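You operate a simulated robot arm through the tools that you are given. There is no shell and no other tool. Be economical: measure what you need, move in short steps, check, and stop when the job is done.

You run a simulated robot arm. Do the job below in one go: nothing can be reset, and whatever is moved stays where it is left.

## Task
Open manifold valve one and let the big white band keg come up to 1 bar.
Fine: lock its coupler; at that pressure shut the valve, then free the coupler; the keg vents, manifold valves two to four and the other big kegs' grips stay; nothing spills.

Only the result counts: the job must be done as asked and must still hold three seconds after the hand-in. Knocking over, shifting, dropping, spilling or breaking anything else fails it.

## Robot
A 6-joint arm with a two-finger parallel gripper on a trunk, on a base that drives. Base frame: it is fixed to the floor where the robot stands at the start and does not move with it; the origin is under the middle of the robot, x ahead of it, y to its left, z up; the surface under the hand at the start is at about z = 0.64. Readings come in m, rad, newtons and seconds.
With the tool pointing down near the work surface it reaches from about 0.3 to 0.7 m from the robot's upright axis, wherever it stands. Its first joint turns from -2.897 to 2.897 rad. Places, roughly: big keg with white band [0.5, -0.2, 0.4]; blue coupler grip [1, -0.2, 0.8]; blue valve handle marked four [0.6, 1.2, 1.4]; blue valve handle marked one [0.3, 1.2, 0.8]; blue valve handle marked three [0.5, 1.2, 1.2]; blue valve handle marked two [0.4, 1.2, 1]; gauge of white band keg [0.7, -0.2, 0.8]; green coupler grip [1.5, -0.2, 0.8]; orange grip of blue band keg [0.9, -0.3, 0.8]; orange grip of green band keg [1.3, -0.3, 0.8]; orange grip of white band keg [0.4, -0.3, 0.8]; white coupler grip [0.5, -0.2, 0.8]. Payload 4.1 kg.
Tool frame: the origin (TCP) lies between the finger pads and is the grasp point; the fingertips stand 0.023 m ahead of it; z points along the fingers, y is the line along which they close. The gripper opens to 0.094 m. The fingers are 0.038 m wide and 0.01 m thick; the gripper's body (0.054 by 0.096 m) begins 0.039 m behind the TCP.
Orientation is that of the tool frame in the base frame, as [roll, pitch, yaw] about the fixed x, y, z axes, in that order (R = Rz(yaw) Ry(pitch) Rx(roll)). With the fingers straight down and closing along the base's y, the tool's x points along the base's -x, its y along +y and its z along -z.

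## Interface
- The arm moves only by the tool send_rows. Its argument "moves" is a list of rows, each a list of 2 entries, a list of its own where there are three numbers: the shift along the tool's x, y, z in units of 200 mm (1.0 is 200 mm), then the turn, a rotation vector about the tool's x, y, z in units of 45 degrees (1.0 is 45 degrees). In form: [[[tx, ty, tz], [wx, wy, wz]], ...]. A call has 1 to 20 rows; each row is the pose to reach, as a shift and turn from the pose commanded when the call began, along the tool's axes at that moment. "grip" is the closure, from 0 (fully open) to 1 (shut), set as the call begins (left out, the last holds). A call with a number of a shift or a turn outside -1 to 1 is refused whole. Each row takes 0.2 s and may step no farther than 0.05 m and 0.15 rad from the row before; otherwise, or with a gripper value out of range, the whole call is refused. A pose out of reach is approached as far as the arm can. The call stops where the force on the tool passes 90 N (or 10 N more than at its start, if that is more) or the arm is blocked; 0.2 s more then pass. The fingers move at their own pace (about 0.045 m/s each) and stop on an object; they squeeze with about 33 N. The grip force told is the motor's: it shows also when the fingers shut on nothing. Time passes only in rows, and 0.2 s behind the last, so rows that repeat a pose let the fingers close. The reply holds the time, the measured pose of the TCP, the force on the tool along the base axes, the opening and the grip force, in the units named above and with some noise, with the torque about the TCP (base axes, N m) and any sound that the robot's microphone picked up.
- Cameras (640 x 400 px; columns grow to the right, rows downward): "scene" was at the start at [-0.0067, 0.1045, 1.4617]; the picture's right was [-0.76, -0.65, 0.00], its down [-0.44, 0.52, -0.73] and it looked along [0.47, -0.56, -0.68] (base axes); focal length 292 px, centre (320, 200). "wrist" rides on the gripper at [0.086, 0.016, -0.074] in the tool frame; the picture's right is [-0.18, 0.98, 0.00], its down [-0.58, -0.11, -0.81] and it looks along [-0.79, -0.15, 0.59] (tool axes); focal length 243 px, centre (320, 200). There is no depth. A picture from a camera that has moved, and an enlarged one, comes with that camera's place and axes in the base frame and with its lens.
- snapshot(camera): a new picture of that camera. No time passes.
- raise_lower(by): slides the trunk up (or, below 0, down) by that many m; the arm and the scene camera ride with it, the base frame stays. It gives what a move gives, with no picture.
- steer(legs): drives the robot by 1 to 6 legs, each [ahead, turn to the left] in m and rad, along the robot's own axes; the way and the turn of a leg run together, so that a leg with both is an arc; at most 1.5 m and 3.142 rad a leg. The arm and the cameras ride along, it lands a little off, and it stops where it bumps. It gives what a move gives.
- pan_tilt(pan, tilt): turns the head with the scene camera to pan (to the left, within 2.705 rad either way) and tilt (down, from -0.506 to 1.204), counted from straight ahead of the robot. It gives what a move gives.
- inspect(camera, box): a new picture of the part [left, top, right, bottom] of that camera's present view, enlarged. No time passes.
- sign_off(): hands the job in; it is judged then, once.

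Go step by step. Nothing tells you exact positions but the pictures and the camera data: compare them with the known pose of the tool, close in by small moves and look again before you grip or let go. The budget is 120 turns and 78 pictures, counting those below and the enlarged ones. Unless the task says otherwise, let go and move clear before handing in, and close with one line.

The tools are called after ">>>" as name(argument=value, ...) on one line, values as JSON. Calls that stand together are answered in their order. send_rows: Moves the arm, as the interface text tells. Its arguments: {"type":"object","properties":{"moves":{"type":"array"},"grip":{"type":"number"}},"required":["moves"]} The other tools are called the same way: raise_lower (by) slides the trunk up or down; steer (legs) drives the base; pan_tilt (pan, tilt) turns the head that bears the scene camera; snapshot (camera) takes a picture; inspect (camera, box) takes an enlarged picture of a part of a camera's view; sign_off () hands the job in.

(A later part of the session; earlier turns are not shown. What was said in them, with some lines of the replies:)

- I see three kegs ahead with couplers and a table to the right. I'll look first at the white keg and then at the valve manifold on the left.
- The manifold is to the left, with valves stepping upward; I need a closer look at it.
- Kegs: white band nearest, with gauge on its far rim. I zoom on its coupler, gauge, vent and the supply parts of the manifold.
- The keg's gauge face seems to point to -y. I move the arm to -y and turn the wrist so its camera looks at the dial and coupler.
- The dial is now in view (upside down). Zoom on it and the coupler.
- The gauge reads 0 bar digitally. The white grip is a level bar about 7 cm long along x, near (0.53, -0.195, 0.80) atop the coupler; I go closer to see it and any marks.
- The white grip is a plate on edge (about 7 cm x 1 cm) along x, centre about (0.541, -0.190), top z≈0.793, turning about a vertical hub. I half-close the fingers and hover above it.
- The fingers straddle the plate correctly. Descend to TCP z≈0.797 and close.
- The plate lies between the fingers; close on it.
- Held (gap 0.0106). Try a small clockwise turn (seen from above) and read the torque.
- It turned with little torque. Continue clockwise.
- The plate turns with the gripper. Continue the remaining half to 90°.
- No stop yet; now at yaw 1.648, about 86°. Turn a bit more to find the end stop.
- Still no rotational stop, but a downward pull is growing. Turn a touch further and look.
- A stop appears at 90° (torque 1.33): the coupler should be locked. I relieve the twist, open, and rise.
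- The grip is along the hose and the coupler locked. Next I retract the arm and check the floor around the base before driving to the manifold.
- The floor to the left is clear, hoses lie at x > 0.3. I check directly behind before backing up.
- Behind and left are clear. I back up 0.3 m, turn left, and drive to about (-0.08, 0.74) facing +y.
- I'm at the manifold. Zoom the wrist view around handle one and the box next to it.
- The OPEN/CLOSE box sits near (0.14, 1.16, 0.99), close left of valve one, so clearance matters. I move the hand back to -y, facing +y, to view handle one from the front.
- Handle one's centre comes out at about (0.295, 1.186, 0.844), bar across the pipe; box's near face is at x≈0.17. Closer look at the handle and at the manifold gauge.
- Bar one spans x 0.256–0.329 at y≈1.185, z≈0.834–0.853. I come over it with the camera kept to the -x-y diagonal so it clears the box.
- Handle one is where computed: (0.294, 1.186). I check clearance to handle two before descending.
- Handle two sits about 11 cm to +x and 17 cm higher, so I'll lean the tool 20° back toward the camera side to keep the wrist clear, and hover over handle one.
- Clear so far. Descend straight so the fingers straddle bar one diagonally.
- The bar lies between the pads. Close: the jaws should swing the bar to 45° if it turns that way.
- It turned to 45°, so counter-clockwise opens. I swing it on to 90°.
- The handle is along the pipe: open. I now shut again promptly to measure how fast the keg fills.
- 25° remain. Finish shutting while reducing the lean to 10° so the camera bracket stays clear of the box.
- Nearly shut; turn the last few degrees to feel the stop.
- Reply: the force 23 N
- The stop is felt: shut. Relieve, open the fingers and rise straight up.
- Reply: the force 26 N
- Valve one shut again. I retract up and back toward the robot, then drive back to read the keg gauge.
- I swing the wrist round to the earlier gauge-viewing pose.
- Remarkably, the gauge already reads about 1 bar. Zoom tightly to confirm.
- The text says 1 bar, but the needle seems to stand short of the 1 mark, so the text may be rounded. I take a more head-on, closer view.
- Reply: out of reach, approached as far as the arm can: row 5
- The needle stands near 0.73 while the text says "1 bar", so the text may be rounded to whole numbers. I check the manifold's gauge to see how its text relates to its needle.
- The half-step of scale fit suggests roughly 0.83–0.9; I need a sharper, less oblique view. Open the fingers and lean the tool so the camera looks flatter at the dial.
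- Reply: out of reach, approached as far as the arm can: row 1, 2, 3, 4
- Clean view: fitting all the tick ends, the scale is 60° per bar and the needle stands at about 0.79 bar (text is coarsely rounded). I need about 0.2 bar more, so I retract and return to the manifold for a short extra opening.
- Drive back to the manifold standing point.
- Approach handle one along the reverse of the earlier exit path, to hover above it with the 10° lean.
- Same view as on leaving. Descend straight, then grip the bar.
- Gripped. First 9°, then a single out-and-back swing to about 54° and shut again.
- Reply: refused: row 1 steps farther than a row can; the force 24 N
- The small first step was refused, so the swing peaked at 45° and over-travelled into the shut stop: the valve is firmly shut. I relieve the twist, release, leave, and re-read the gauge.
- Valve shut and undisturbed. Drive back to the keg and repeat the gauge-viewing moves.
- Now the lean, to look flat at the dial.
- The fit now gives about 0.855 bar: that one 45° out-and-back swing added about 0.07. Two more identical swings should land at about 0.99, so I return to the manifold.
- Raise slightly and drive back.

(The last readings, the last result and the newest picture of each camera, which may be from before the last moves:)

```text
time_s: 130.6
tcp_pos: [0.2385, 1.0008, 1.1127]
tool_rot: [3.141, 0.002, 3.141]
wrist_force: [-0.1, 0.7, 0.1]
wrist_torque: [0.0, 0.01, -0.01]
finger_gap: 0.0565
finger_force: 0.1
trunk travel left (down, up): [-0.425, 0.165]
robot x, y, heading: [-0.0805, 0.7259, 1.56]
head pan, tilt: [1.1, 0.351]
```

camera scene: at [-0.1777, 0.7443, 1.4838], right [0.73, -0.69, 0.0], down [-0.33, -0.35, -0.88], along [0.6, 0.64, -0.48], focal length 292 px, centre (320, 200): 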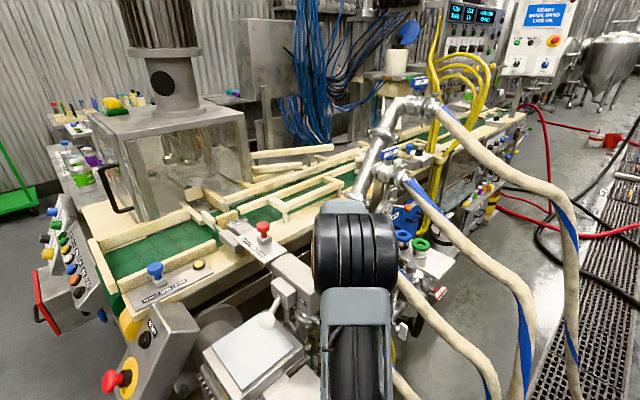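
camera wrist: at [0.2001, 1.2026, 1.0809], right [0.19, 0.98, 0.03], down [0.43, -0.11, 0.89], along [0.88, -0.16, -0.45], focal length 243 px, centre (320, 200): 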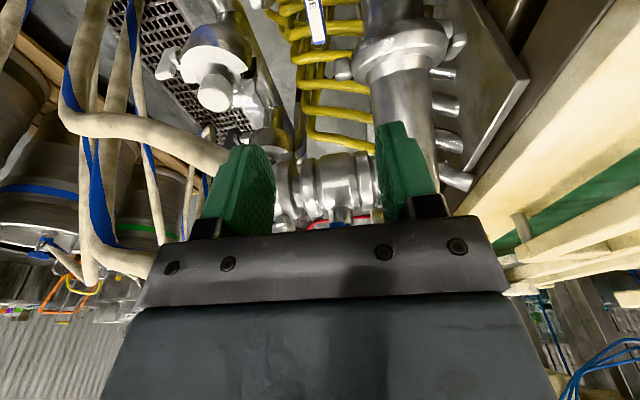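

Approach the hover point over handle one.

>>> send_rows(moves=[[[-0.12, 0.15, 0], [0, 0, 0]], [[-0.22, 0.35, 0], [0, 0, 0]], [[-0.2875, 0.55, 0], [0, -0.05, 0]], [[-0.2875, 0.75, 0.06], [0, -0.1, 0]], [[-0.2875, 0.92, 0.15], [0, -0.16, 0]], [[-0.2875, 0.92, 0.3], [0, -0.217, 0]], [[-0.2875, 0.92, 0.4625], [0, -0.217, 0]]])

>>> snapshot(camera="wrist")

```text
time_s: 132.2
tcp_pos: [0.296, 1.1843, 1.0173]
tool_rot: [-3.141, 0.173, -3.14]
wrist_force: [-0.1, -0.3, 0.5]
wrist_torque: [0.03, 0.0, -0.03]
finger_gap: 0.0563
finger_force: 0.1
trunk travel left (down, up): [-0.425, 0.165]
robot x, y, heading: [-0.0856, 0.7267, 1.557]
head pan, tilt: [1.1, 0.351]
```

```text
17 pictures are left
camera wrist: at [0.1988, 1.2011, 1.077], right [0.18, 0.98, 0.03], down [0.43, -0.11, 0.89], along [0.88, -0.15, -0.45], focal length 243 px, centre (320, 200)
```

wrist: 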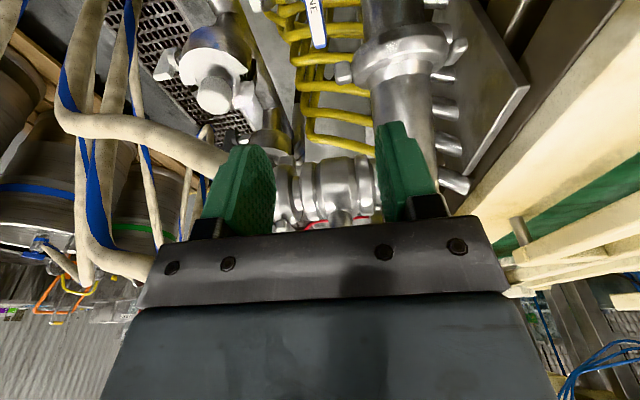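

Identical view. Descend and grip.

>>> send_rows(moves=[[[0.03, 0, 0.2], [0, 0, 0]], [[0.065, 0, 0.4], [0, 0, 0]], [[0.1, 0, 0.6], [0, 0, 0]], [[0.13, 0, 0.775], [0, 0, 0]]])

>>> send_rows(moves=[[[0, 0, 0], [0, 0, 0]], [[0, 0, 0], [0, 0, 0]], [[0, 0, 0], [0, 0, 0]], [[0, 0, 0], [0, 0, 0]]], grip=1)

```text
time_s: 133.2
tcp_pos: [0.2967, 1.184, 0.8624]
tool_rot: [-3.141, 0.172, -3.14]
wrist_force: [0.1, 0.4, -0.1]
wrist_torque: [-0.03, 0.06, -0.01]
finger_gap: 0.0561
finger_force: 0.2
trunk travel left (down, up): [-0.425, 0.165]
robot x, y, heading: [-0.0872, 0.7209, 1.555]
head pan, tilt: [1.1, 0.351]
```

```text
time_s: 134.2
tcp_pos: [0.297, 1.1846, 0.8641]
tool_rot: [-3.14, 0.171, -3.14]
wrist_force: [-0.7, -6.0, -1.3]
wrist_torque: [-0.01, 0.07, 0.41]
finger_gap: 0.0124
finger_force: 45.3
trunk travel left (down, up): [-0.425, 0.165]
robot x, y, heading: [-0.078, 0.7227, 1.562]
head pan, tilt: [1.1, 0.351]
```

Gripped. Two identical 45° swings, each fully shut at its end.

>>> send_rows(moves=[[[0, 0, 0], [-0.03, 0, -0.168]], [[0, 0, 0], [-0.059, 0, -0.335]], [[0, 0, 0], [-0.089, 0, -0.503]], [[0, 0, 0], [-0.118, 0, -0.67]], [[0, 0, 0], [-0.148, 0, -0.838]], [[0, 0, 0], [-0.174, 0, -0.985]], [[0, 0, 0], [-0.145, 0, -0.82]], [[0, 0, 0], [-0.116, 0, -0.655]], [[0, 0, 0], [-0.086, 0, -0.485]], [[0, 0, 0], [-0.056, 0, -0.317]], [[0, 0, 0], [-0.027, 0, -0.15]], [[0, 0, 0], [0.003, 0, 0.02]], [[0, 0, 0], [0.02, 0, 0.11]], [[0, 0, 0], [0, 0, 0]]])

>>> send_rows(moves=[[[0, 0, 0], [-0.03, 0, -0.168]], [[0, 0, 0], [-0.059, 0, -0.335]], [[0, 0, 0], [-0.089, 0, -0.503]], [[0, 0, 0], [-0.118, 0, -0.67]], [[0, 0, 0], [-0.148, 0, -0.838]], [[0, 0, 0], [-0.174, 0, -0.985]], [[0, 0, 0], [-0.145, 0, -0.82]], [[0, 0, 0], [-0.116, 0, -0.655]], [[0, 0, 0], [-0.086, 0, -0.485]], [[0, 0, 0], [-0.056, 0, -0.317]], [[0, 0, 0], [-0.027, 0, -0.15]], [[0, 0, 0], [0.003, 0, 0.02]], [[0, 0, 0], [0.025, 0, 0.14]], [[0, 0, 0], [0.025, 0, 0.14]]])

```text
time_s: 137.2
tcp_pos: [0.2981, 1.1848, 0.8625]
tool_rot: [-3.141, 0.173, 3.14]
wrist_force: [-0.4, 0.8, 9.0]
wrist_torque: [-0.21, -0.63, 0.62]
finger_gap: 0.0122
finger_force: 45.3
trunk travel left (down, up): [-0.425, 0.165]
robot x, y, heading: [-0.0854, 0.7258, 1.559]
head pan, tilt: [1.1, 0.351]
```

```text
time_s: 140.2
tcp_pos: [0.2962, 1.1836, 0.8632]
tool_rot: [3.141, 0.173, 3.031]
wrist_force: [1.1, -0.8, 10.8]
wrist_torque: [0.5, 0.04, 2.15]
finger_gap: 0.016
finger_force: 44.4
trunk travel left (down, up): [-0.425, 0.165]
robot x, y, heading: [-0.0804, 0.7263, 1.556]
head pan, tilt: [1.1, 0.351]
```

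Stop felt, valve shut. Relieve, release, lift off and drive back to read the gauge.

>>> send_rows(moves=[[[0, 0, 0], [-0.022, 0, -0.125]]])

>>> send_rows(moves=[[[0, 0, 0], [0, 0, 0]], [[0, 0, 0], [0, 0, 0]], [[0, 0, 0], [0, 0, 0]], [[-0.03, 0, -0.15], [0, 0, 0]], [[-0.06, 0, -0.35], [0, 0, 0]], [[-0.1, 0, -0.56], [0, 0, 0]], [[-0.139, 0, -0.788], [0, 0, 0]]], grip=0.4)

>>> snapshot(camera="wrist")

>>> send_rows(moves=[[[0, 0, -0.2], [0, 0.05, 0]], [[0, -0.15, -0.35], [0, 0.1, 0]], [[0.03, -0.35, -0.45], [0, 0.15, 0]], [[0.07, -0.52, -0.487], [0, 0.217, 0]], [[0.12, -0.7, -0.487], [0, 0.217, 0]], [[0.168, -0.85, -0.487], [0, 0.217, 0]]])

```text
time_s: 140.6
tcp_pos: [0.2947, 1.1831, 0.8635]
tool_rot: [-3.14, 0.173, 3.131]
wrist_force: [-1.5, -2.5, 13.5]
wrist_torque: [-0.17, 0.17, 1.43]
finger_gap: 0.012
finger_force: 45.4
trunk travel left (down, up): [-0.425, 0.165]
robot x, y, heading: [-0.0828, 0.7278, 1.56]
head pan, tilt: [1.1, 0.351]
```

```text
time_s: 142.2
tcp_pos: [0.2989, 1.1842, 1.0218]
tool_rot: [-3.14, 0.174, 3.13]
wrist_force: [0.4, 0.4, 0.1]
wrist_torque: [0.0, 0.02, 0.0]
finger_gap: 0.0563
finger_force: 0.0
trunk travel left (down, up): [-0.425, 0.165]
robot x, y, heading: [-0.0814, 0.7235, 1.564]
head pan, tilt: [1.1, 0.351]
```

```text
16 pictures are left
camera wrist: at [0.201, 1.2021, 1.0822], right [0.19, 0.98, 0.03], down [0.43, -0.11, 0.89], along [0.88, -0.16, -0.45], focal length 243 px, centre (320, 200)
```

wrist: 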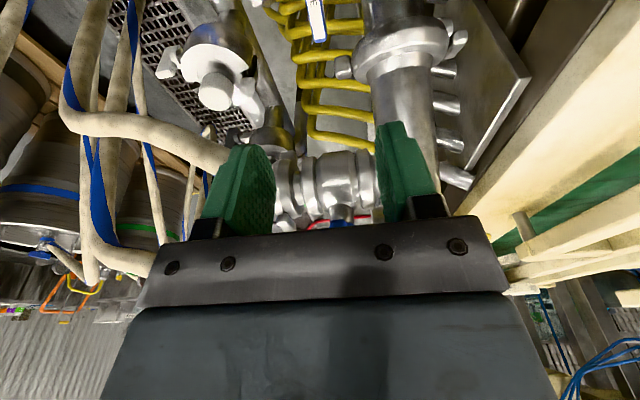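

```text
time_s: 143.6
tcp_pos: [0.2477, 1.0164, 1.1132]
tool_rot: [3.142, 0.001, 3.133]
wrist_force: [0.0, -0.3, -0.1]
wrist_torque: [-0.04, -0.02, 0.0]
finger_gap: 0.0565
finger_force: 0.1
trunk travel left (down, up): [-0.425, 0.165]
robot x, y, heading: [-0.081, 0.7261, 1.556]
head pan, tilt: [1.1, 0.351]
```

Drive back to the keg and view the dial.

>>> steer(legs=[[0, -0.279], [-0.757, 0], [0, -1.255], [0.3, 0]])

>>> send_rows(moves=[[[-0.07, 0.08, 0], [0, 0, -0.16]], [[-0.14, 0.16, 0], [0, 0, -0.33]], [[-0.21, 0.25, 0], [0, 0, -0.5]], [[-0.28, 0.33, 0], [0, 0, -0.66]], [[-0.35, 0.42, 0], [0, 0, -0.83]], [[-0.42, 0.5, 0.1], [0, 0, -1.0]]])

>>> send_rows(moves=[[[-0.06, 0.06, 0], [0, 0, -0.16]], [[-0.12, 0.13, 0], [0, 0, -0.33]], [[-0.19, 0.2, 0], [0, 0, -0.5]], [[-0.25, 0.26, 0], [0, 0, -0.66]], [[-0.31, 0.33, 0], [0, 0, -0.83]], [[-0.38, 0.397, 0], [0, 0, -1.0]]])

>>> send_rows(moves=[[[0, 0, 0], [0, 0, -0.16]], [[0, 0, 0], [0, 0, -0.33]], [[0, 0, 0], [0, 0, -0.5]], [[0, 0, 0], [0, 0, -0.66]], [[0, 0, 0], [0, 0, -0.83]], [[0, 0, 0], [0, 0, -1.0]]])

>>> send_rows(moves=[[[0, 0, 0.08], [0, 0, -0.16]], [[0, 0, 0.16], [0, 0, -0.33]], [[0, 0, 0.24], [0, 0, -0.5]], [[0, 0, 0.32], [0, 0, -0.66]], [[0, 0, 0.4], [0, 0, -0.83]]], grip=0)

```text
time_s: 153.3
tcp_pos: [0.3151, -0.3019, 1.1132]
tool_rot: [3.142, 0.002, 1.608]
wrist_force: [-0.4, 0.5, -0.2]
wrist_torque: [-0.02, 0.0, -0.01]
finger_gap: 0.0562
finger_force: 0.1
trunk travel left (down, up): [-0.425, 0.165]
robot x, y, heading: [0.0129, 0.0126, 0.043]
head pan, tilt: [1.1, 0.351]
```

```text
time_s: 154.8
tcp_pos: [0.4184, -0.3814, 1.093]
tool_rot: [-3.139, 0.002, 2.397]
wrist_force: [-0.7, 1.1, -0.2]
wrist_torque: [-0.01, -0.01, 0.02]
finger_gap: 0.0562
finger_force: 0.0
trunk travel left (down, up): [-0.425, 0.165]
robot x, y, heading: [0.0068, 0.0138, 0.037]
head pan, tilt: [1.1, 0.351]
```

```text
time_s: 156.2
tcp_pos: [0.5151, -0.3645, 1.0831]
tool_rot: [-3.14, -0.001, -3.102]
wrist_force: [0.8, -0.3, 0.2]
wrist_torque: [0.0, 0.04, 0.01]
finger_gap: 0.0566
finger_force: 0.1
out of reach, approached as far as the arm can: row 6
trunk travel left (down, up): [-0.425, 0.165]
robot x, y, heading: [0.0099, 0.0107, 0.041]
head pan, tilt: [1.1, 0.351]
```

```text
time_s: 157.6
tcp_pos: [0.5133, -0.366, 1.0859]
tool_rot: [-3.14, -0.001, -2.316]
wrist_force: [-0.9, -0.5, 0.1]
wrist_torque: [-0.01, -0.04, 0.02]
finger_gap: 0.0563
finger_force: 0.1
trunk travel left (down, up): [-0.425, 0.165]
robot x, y, heading: [0.0071, 0.0143, 0.034]
head pan, tilt: [1.1, 0.351]
```

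```text
time_s: 158.8
tcp_pos: [0.5133, -0.3636, 1.0041]
tool_rot: [-3.142, -0.002, -1.663]
wrist_force: [-0.3, -0.4, -0.1]
wrist_torque: [-0.05, 0.0, -0.02]
finger_gap: 0.094
finger_force: 0.0
trunk travel left (down, up): [-0.425, 0.165]
robot x, y, heading: [0.0094, 0.0141, 0.032]
head pan, tilt: [1.1, 0.351]
```

Then the lean for a flat view.

>>> send_rows(moves=[[[0.04, 0.04, 0.04], [0, -0.17, 0]], [[0.08, 0.08, 0.08], [0, -0.34, 0]], [[0.14, 0.12, 0.12], [0, -0.5, 0]], [[0.18, 0.15, 0.16], [0, -0.667, 0]]])

>>> inspect(camera="wrist", box=[190, 50, 290, 150])

```text
time_s: 159.8
tcp_pos: [0.4832, -0.3917, 0.9594]
tool_rot: [-3.141, 0.523, -1.667]
wrist_force: [0.6, -0.1, -0.5]
wrist_torque: [-0.03, 0.0, 0.01]
finger_gap: 0.094
finger_force: 0.1
out of reach, approached as far as the arm can: row 4
trunk travel left (down, up): [-0.425, 0.165]
robot x, y, heading: [0.0089, 0.0118, 0.037]
head pan, tilt: [1.1, 0.351]
```

```text
4.00 times, centred on (240, 100) of wrist
camera zoom: at [0.4572, -0.5017, 0.9818], right [-0.96, 0.25, 0.09], down [0.12, 0.09, 0.99], along [0.24, 0.96, -0.12], focal length 970 px, centre (640, 600)
```

zoom: 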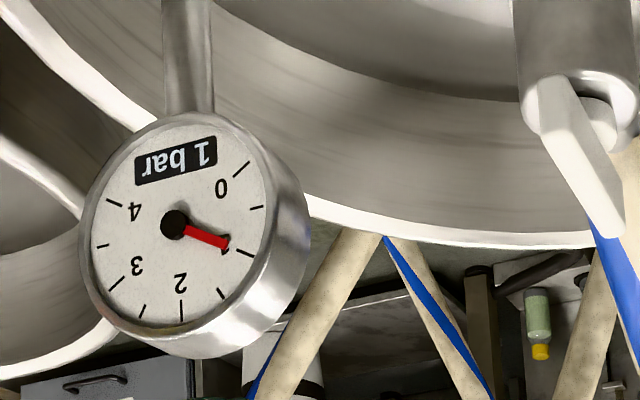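

The needle now sits on 1: the fit gives 0.99 bar. The valve is shut, so I free the coupler: raise, swing the wrist back to yaw 1.57 over the white grip.

>>> send_rows(moves=[[[-0.1, 0.03, -0.1], [0, 0.13, 0]], [[-0.19, 0.07, -0.2], [0, 0.26, 0]], [[-0.27, 0.1, -0.3], [0, 0.4, 0]], [[-0.35, 0.13, -0.4], [0, 0.53, 0]], [[-0.44, 0.165, -0.495], [0, 0.667, 0]]], grip=0.55)

>>> send_rows(moves=[[[-0.05, -0.02, 0], [0, 0, 0.16]], [[-0.1, -0.04, 0], [0, 0, 0.33]], [[-0.15, -0.06, 0], [0, 0, 0.5]], [[-0.2, -0.08, 0], [0, 0, 0.66]], [[-0.26, -0.1, 0], [0, 0, 0.83]], [[-0.31, -0.12, 0], [0, 0, 1.0]]])

>>> send_rows(moves=[[[0, 0, 0], [0, 0, 0.16]], [[0, 0, 0], [0, 0, 0.33]], [[0, 0, 0], [0, 0, 0.5]], [[0, 0, 0], [0, 0, 0.66]], [[0, 0, 0], [0, 0, 0.83]], [[0, 0, 0], [0, 0, 1.0]]])

>>> send_rows(moves=[[[0, 0, 0], [0, 0, 0.16]], [[0, 0, 0], [0, 0, 0.33]], [[0, 0, 0], [0, 0, 0.5]], [[0, 0, 0], [0, 0, 0.66]], [[0, 0, 0], [0, 0, 0.83]], [[0, 0, 0], [0, 0, 1.0]]])

>>> send_rows(moves=[[[0, 0, 0], [0, 0, 0.17]], [[0, 0, 0], [0, 0, 0.35]], [[0, 0, 0], [0, 0, 0.53]], [[0, 0, 0], [0, 0, 0.7]], [[0, 0, 0], [0, 0, 0.877]]])

```text
time_s: 160.9
tcp_pos: [0.4534, -0.364, 1.0878]
tool_rot: [3.141, -0.004, -1.667]
wrist_force: [-0.6, 0.3, -0.2]
wrist_torque: [0.02, -0.01, -0.01]
finger_gap: 0.0424
finger_force: 0.1
trunk travel left (down, up): [-0.425, 0.165]
robot x, y, heading: [0.0083, 0.0165, 0.041]
head pan, tilt: [1.1, 0.351]
```

```text
time_s: 162.3
tcp_pos: [0.4831, -0.3034, 1.0878]
tool_rot: [-3.139, -0.002, -2.455]
wrist_force: [0.3, -0.4, -0.3]
wrist_torque: [-0.01, 0.0, 0.03]
finger_gap: 0.0423
finger_force: 0.1
trunk travel left (down, up): [-0.425, 0.165]
robot x, y, heading: [0.0102, 0.0109, 0.039]
head pan, tilt: [1.1, 0.351]
```

```text
time_s: 163.8
tcp_pos: [0.4843, -0.3037, 1.0889]
tool_rot: [-3.14, 0.002, 3.042]
wrist_force: [-0.3, -0.8, 0.7]
wrist_torque: [0.01, -0.01, 0.01]
finger_gap: 0.0423
finger_force: 0.0
trunk travel left (down, up): [-0.425, 0.165]
robot x, y, heading: [0.0067, 0.0104, 0.043]
head pan, tilt: [1.1, 0.351]
```

```text
time_s: 165.2
tcp_pos: [0.4831, -0.3045, 1.0878]
tool_rot: [-3.139, 0.002, 2.255]
wrist_force: [-0.3, -0.7, 0.2]
wrist_torque: [-0.05, 0.0, 0.01]
finger_gap: 0.0421
finger_force: 0.0
trunk travel left (down, up): [-0.425, 0.165]
robot x, y, heading: [0.0087, 0.0117, 0.032]
head pan, tilt: [1.1, 0.351]
```

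```text
time_s: 166.3
tcp_pos: [0.4824, -0.3049, 1.0883]
tool_rot: [3.141, 0.001, 1.568]
wrist_force: [-0.2, -0.5, -0.2]
wrist_torque: [-0.01, 0.05, -0.02]
finger_gap: 0.0423
finger_force: 0.1
trunk travel left (down, up): [-0.425, 0.165]
robot x, y, heading: [0.0069, 0.0118, 0.04]
head pan, tilt: [1.1, 0.351]
```

Move over the white grip.

>>> send_rows(moves=[[[0.19, 0.1, 0.05], [0, 0, 0]], [[0.38, 0.2, 0.1], [0, 0, 0]], [[0.573, 0.29, 0.2], [0, 0, 0]], [[0.573, 0.29, 0.42], [0, 0, 0]], [[0.573, 0.29, 0.64], [0, 0, 0]], [[0.573, 0.29, 0.84], [0, 0, 0]]])

>>> snapshot(camera="wrist")

```text
time_s: 167.8
tcp_pos: [0.539, -0.1878, 0.919]
tool_rot: [3.14, 0.002, 1.571]
wrist_force: [-0.7, 0.0, 0.3]
wrist_torque: [0.03, 0.01, 0.02]
finger_gap: 0.0424
finger_force: 0.1
trunk travel left (down, up): [-0.425, 0.165]
robot x, y, heading: [0.0082, 0.0126, 0.035]
head pan, tilt: [1.1, 0.351]
```

```text
14 pictures are left
camera wrist: at [0.556, -0.1015, 0.9948], right [0.98, -0.18, 0.0], down [-0.11, -0.58, 0.81], along [-0.15, -0.79, -0.59], focal length 243 px, centre (320, 200)
```

wrist: 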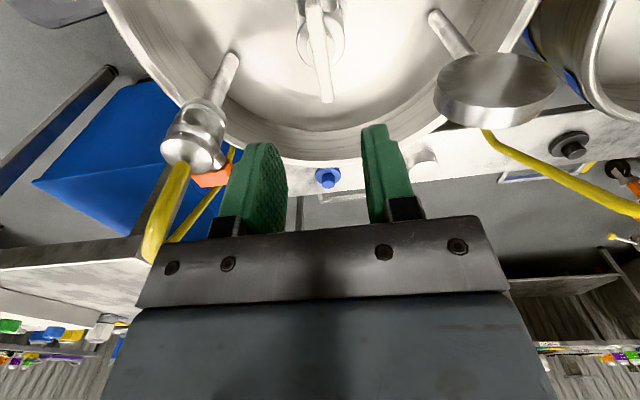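

Aligned with the bar. Descend to z≈0.796 and close.

>>> send_rows(moves=[[[-0.01, 0.003, 0.2], [0, 0, 0]], [[-0.01, 0.003, 0.4], [0, 0, 0]], [[-0.01, 0.003, 0.55], [0, 0, 0]], [[-0.01, 0.003, 0.612], [0, 0, 0]]])

>>> send_rows(moves=[[[0, 0, 0], [0, 0, 0]], [[0, 0, 0], [0, 0, 0]], [[0, 0, 0], [0, 0, 0]], [[0, 0, 0], [0, 0, 0]]], grip=1)

>>> snapshot(camera="wrist")

```text
time_s: 168.8
tcp_pos: [0.5409, -0.1898, 0.7981]
tool_rot: [-3.141, 0.001, 1.571]
wrist_force: [0.0, 0.1, 0.6]
wrist_torque: [-0.01, 0.02, 0.01]
finger_gap: 0.0422
finger_force: 0.1
trunk travel left (down, up): [-0.425, 0.165]
robot x, y, heading: [0.0032, 0.0127, 0.043]
head pan, tilt: [1.1, 0.351]
```

```text
time_s: 169.8
tcp_pos: [0.5403, -0.1898, 0.798]
tool_rot: [-3.141, 0.0, 1.57]
wrist_force: [-1.5, -0.1, -0.6]
wrist_torque: [-0.04, 0.07, 0.02]
finger_gap: 0.0108
finger_force: 33.3
trunk travel left (down, up): [-0.425, 0.165]
robot x, y, heading: [0.0093, 0.0114, 0.037]
head pan, tilt: [1.1, 0.351]
```

```text
13 pictures are left
camera wrist: at [0.5569, -0.1031, 0.8735], right [0.98, -0.18, 0.0], down [-0.11, -0.58, 0.81], along [-0.15, -0.79, -0.59], focal length 243 px, centre (320, 200)
```

wrist: 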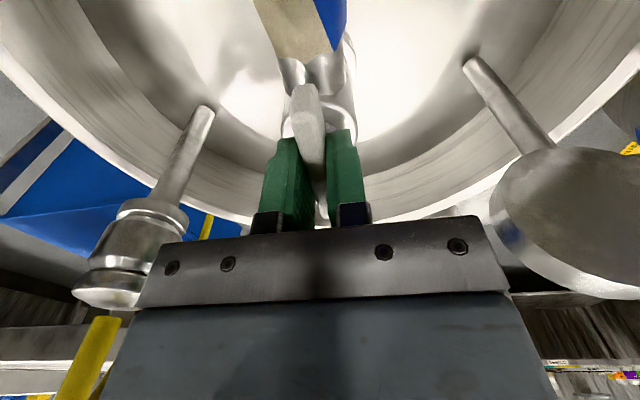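

Held. Turn counter-clockwise 90° (two 45° calls) and a little more to feel the free stop.

>>> send_rows(moves=[[[0, 0, 0], [0, 0, -0.17]], [[0, 0, 0], [0, 0, -0.34]], [[0, 0, 0], [0, 0, -0.51]], [[0, 0, 0], [0, 0, -0.68]], [[0, 0, 0], [0, 0, -0.85]], [[0, 0, 0], [0, 0, -1.0]]])

>>> send_rows(moves=[[[0, 0, 0], [0, 0, -0.17]], [[0, 0, 0], [0, 0, -0.34]], [[0, 0, 0], [0, 0, -0.51]], [[0, 0, 0], [0, 0, -0.68]], [[0, 0, 0], [0, 0, -0.85]], [[0, 0, 0], [0, 0, -1.0]]])

>>> send_rows(moves=[[[0, 0, 0], [0, 0, -0.1]], [[0, 0, 0], [0, 0, -0.1]]])

```text
time_s: 171.2
tcp_pos: [0.5415, -0.1894, 0.7982]
tool_rot: [-3.14, 0.002, 2.358]
wrist_force: [-2.3, 9.5, 2.7]
wrist_torque: [0.75, 0.58, -0.02]
finger_gap: 0.0107
finger_force: 32.6
trunk travel left (down, up): [-0.425, 0.165]
robot x, y, heading: [0.0094, 0.013, 0.041]
head pan, tilt: [1.1, 0.351]
```

```text
time_s: 172.6
tcp_pos: [0.5423, -0.1915, 0.7981]
tool_rot: [-3.138, 0.003, -3.137]
wrist_force: [6.0, -1.6, 6.6]
wrist_torque: [0.0, -0.8, -0.15]
finger_gap: 0.0104
finger_force: 33.5
trunk travel left (down, up): [-0.425, 0.165]
robot x, y, heading: [0.0053, 0.0092, 0.034]
head pan, tilt: [1.1, 0.351]
```

```text
time_s: 173.2
tcp_pos: [0.5421, -0.1913, 0.7988]
tool_rot: [-3.14, 0.004, -3.062]
wrist_force: [5.9, -3.6, 6.2]
wrist_torque: [0.03, -0.8, -0.19]
finger_gap: 0.0105
finger_force: 32.7
trunk travel left (down, up): [-0.425, 0.165]
robot x, y, heading: [0.0073, 0.0147, 0.043]
head pan, tilt: [1.1, 0.351]
```

No clear stop yet; a touch further.

>>> send_rows(moves=[[[0, 0, 0], [0, 0, -0.1]], [[0, 0, 0], [0, 0, -0.1]]])

>>> snapshot(camera="wrist")

```text
time_s: 173.8
tcp_pos: [0.5415, -0.192, 0.798]
tool_rot: [-3.139, 0.0, -2.983]
wrist_force: [5.7, -3.2, 7.3]
wrist_torque: [0.09, -0.56, -0.2]
finger_gap: 0.0106
finger_force: 33.3
trunk travel left (down, up): [-0.425, 0.165]
robot x, y, heading: [0.0069, 0.0099, 0.036]
head pan, tilt: [1.1, 0.351]
```

```text
12 pictures are left
camera wrist: at [0.454, -0.1891, 0.8734], right [0.03, 1.0, 0.0], down [0.59, -0.01, 0.81], along [0.81, -0.02, -0.59], focal length 243 px, centre (320, 200)
```

wrist: 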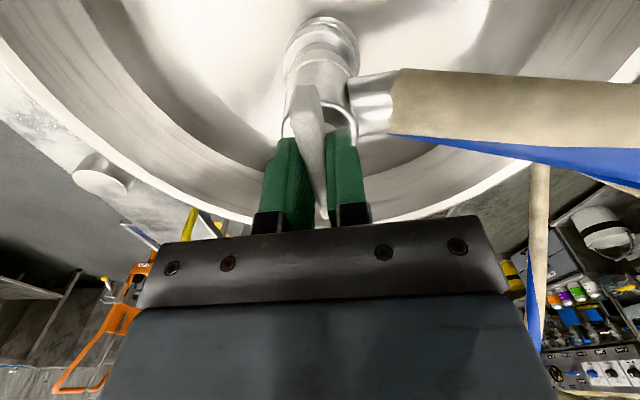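

The grip passes its original angle without a stop, so I set it back to exactly its starting (free) position along x, then release and rise.

>>> send_rows(moves=[[[0, 0, 0], [0, 0, 0.09]], [[0, 0, 0], [0, 0, 0.17]]])

>>> send_rows(moves=[[[0, 0, 0], [0, 0, 0]], [[0, 0, 0], [0, 0, 0]], [[0, 0, 0], [0, 0, 0]], [[0, 0, -0.1], [0, 0, 0]], [[0, 0, -0.25], [0, 0, 0]], [[0, 0, -0.5], [0, 0, 0]], [[0, 0, -0.75], [0, 0, 0]], [[0, 0, -0.95], [0, 0, 0]]], grip=0.55)

>>> snapshot(camera="wrist")

```text
time_s: 174.3
tcp_pos: [0.5415, -0.193, 0.798]
tool_rot: [-3.141, 0.0, -3.12]
wrist_force: [2.6, -1.0, 10.3]
wrist_torque: [0.07, -0.33, 0.0]
finger_gap: 0.0106
finger_force: 33.0
trunk travel left (down, up): [-0.425, 0.165]
robot x, y, heading: [0.0072, 0.0116, 0.036]
head pan, tilt: [1.1, 0.351]
```

```text
time_s: 176.2
tcp_pos: [0.5412, -0.1913, 0.9873]
tool_rot: [-3.141, 0.001, -3.117]
wrist_force: [-0.3, 0.9, -0.6]
wrist_torque: [-0.01, 0.0, -0.01]
finger_gap: 0.0423
finger_force: 0.1
trunk travel left (down, up): [-0.425, 0.165]
robot x, y, heading: [0.0072, 0.012, 0.038]
head pan, tilt: [1.1, 0.351]
```

```text
11 pictures are left
camera wrist: at [0.455, -0.1767, 1.0636], right [0.16, 0.99, 0.0], down [0.58, -0.09, 0.81], along [0.8, -0.13, -0.59], focal length 243 px, centre (320, 200)
```

wrist: 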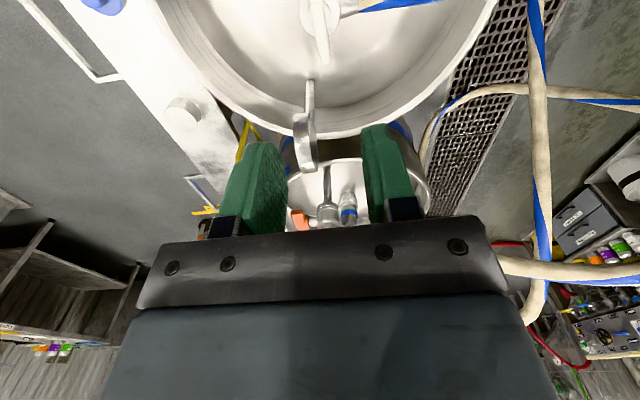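

Grip is across the hose again. Move to the earlier viewing pose to check the gauge and grip together.

>>> send_rows(moves=[[[0.05, -0.05, -0.2], [0, 0, -0.16]], [[0.1, -0.2, -0.35], [0, 0, -0.33]], [[0.15, -0.38, -0.5], [0, 0, -0.5]], [[0.2, -0.57, -0.5], [0, 0, -0.66]], [[0.25, -0.77, -0.5], [0, 0, -0.83]], [[0.3, -0.97, -0.5], [0, 0, -1.0]]])

>>> snapshot(camera="wrist")

>>> snapshot(camera="scene")

```text
time_s: 177.6
tcp_pos: [0.4836, -0.3849, 1.0887]
tool_rot: [-3.14, -0.001, -2.33]
wrist_force: [-0.4, 0.4, -0.8]
wrist_torque: [0.0, 0.0, -0.02]
finger_gap: 0.0422
finger_force: 0.0
trunk travel left (down, up): [-0.425, 0.165]
robot x, y, heading: [0.0109, 0.0157, 0.043]
head pan, tilt: [1.1, 0.351]
```

```text
10 pictures are left
camera wrist: at [0.4142, -0.4372, 1.1647], right [-0.59, 0.81, 0.0], down [0.48, 0.35, 0.81], along [0.65, 0.47, -0.59], focal length 243 px, centre (320, 200)
```

wrist: 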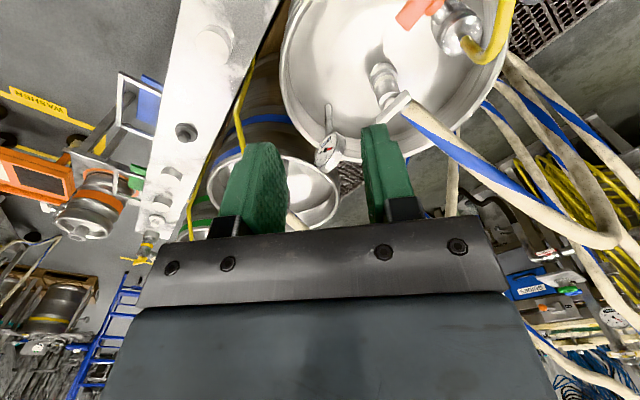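

```text
9 pictures are left
camera scene: at [-0.0202, 0.2623, 1.4975], right [0.91, -0.42, 0.0], down [-0.14, -0.31, -0.94], along [0.39, 0.85, -0.34], focal length 292 px, centre (320, 200)
```

scene: 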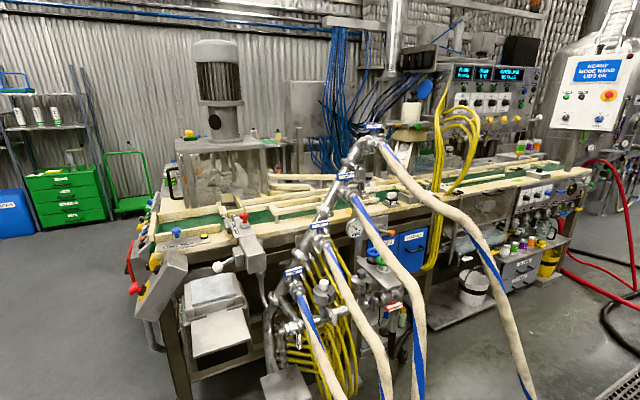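

>>> inspect(camera="wrist", box=[310, 50, 430, 180])

>>> inspect(camera="wrist", box=[308, 130, 352, 174])

>>> inspect(camera="scene", box=[260, 110, 400, 350])

```text
3.08 times, centred on (370, 115) of wrist
camera zoom: at [0.4142, -0.4372, 1.1647], right [-0.59, 0.81, 0.0], down [0.48, 0.35, 0.81], along [0.65, 0.47, -0.59], focal length 746 px, centre (166, 462)
```

zoom: 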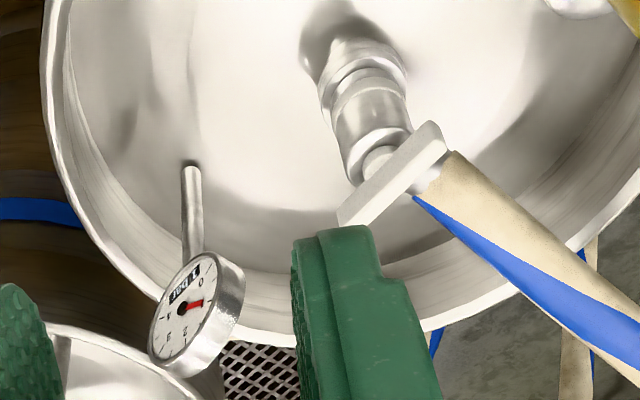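

```text
9.09 times, centred on (330, 152) of wrist
camera zoom: at [0.4142, -0.4372, 1.1647], right [-0.59, 0.81, 0.0], down [0.48, 0.35, 0.81], along [0.65, 0.47, -0.59], focal length 2206 px, centre (229, 636)
```

zoom: 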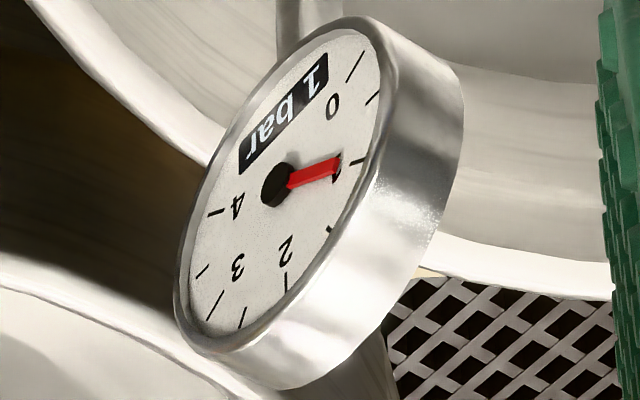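

```text
1.67 times, centred on (330, 230) of scene
camera zoom: at [-0.0202, 0.2623, 1.4975], right [0.91, -0.42, 0.0], down [-0.14, -0.31, -0.94], along [0.39, 0.85, -0.34], focal length 486 px, centre (303, 150)
```

zoom: 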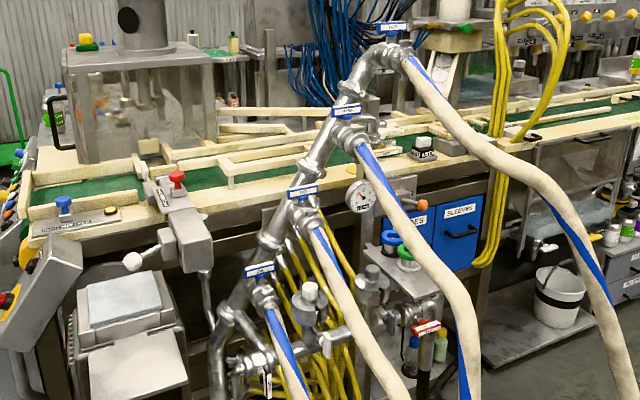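

The dial still reads about 1 bar, the grip is back across the hose (free), and all four manifold handles lie across their pipes. The hand is clear, so I hand in.

>>> sign_off()

```text
The job is handed in.
```

The white band keg is at about 1 bar: my last needle reading was roughly 0.98, and its display shows "1 bar". Manifold valve one is shut and the coupler is back at its starting angle, which I took as free because I felt no stop there; I didn't touch the keg vents, valves two to four or the other kegs' grips, and I saw no spills.
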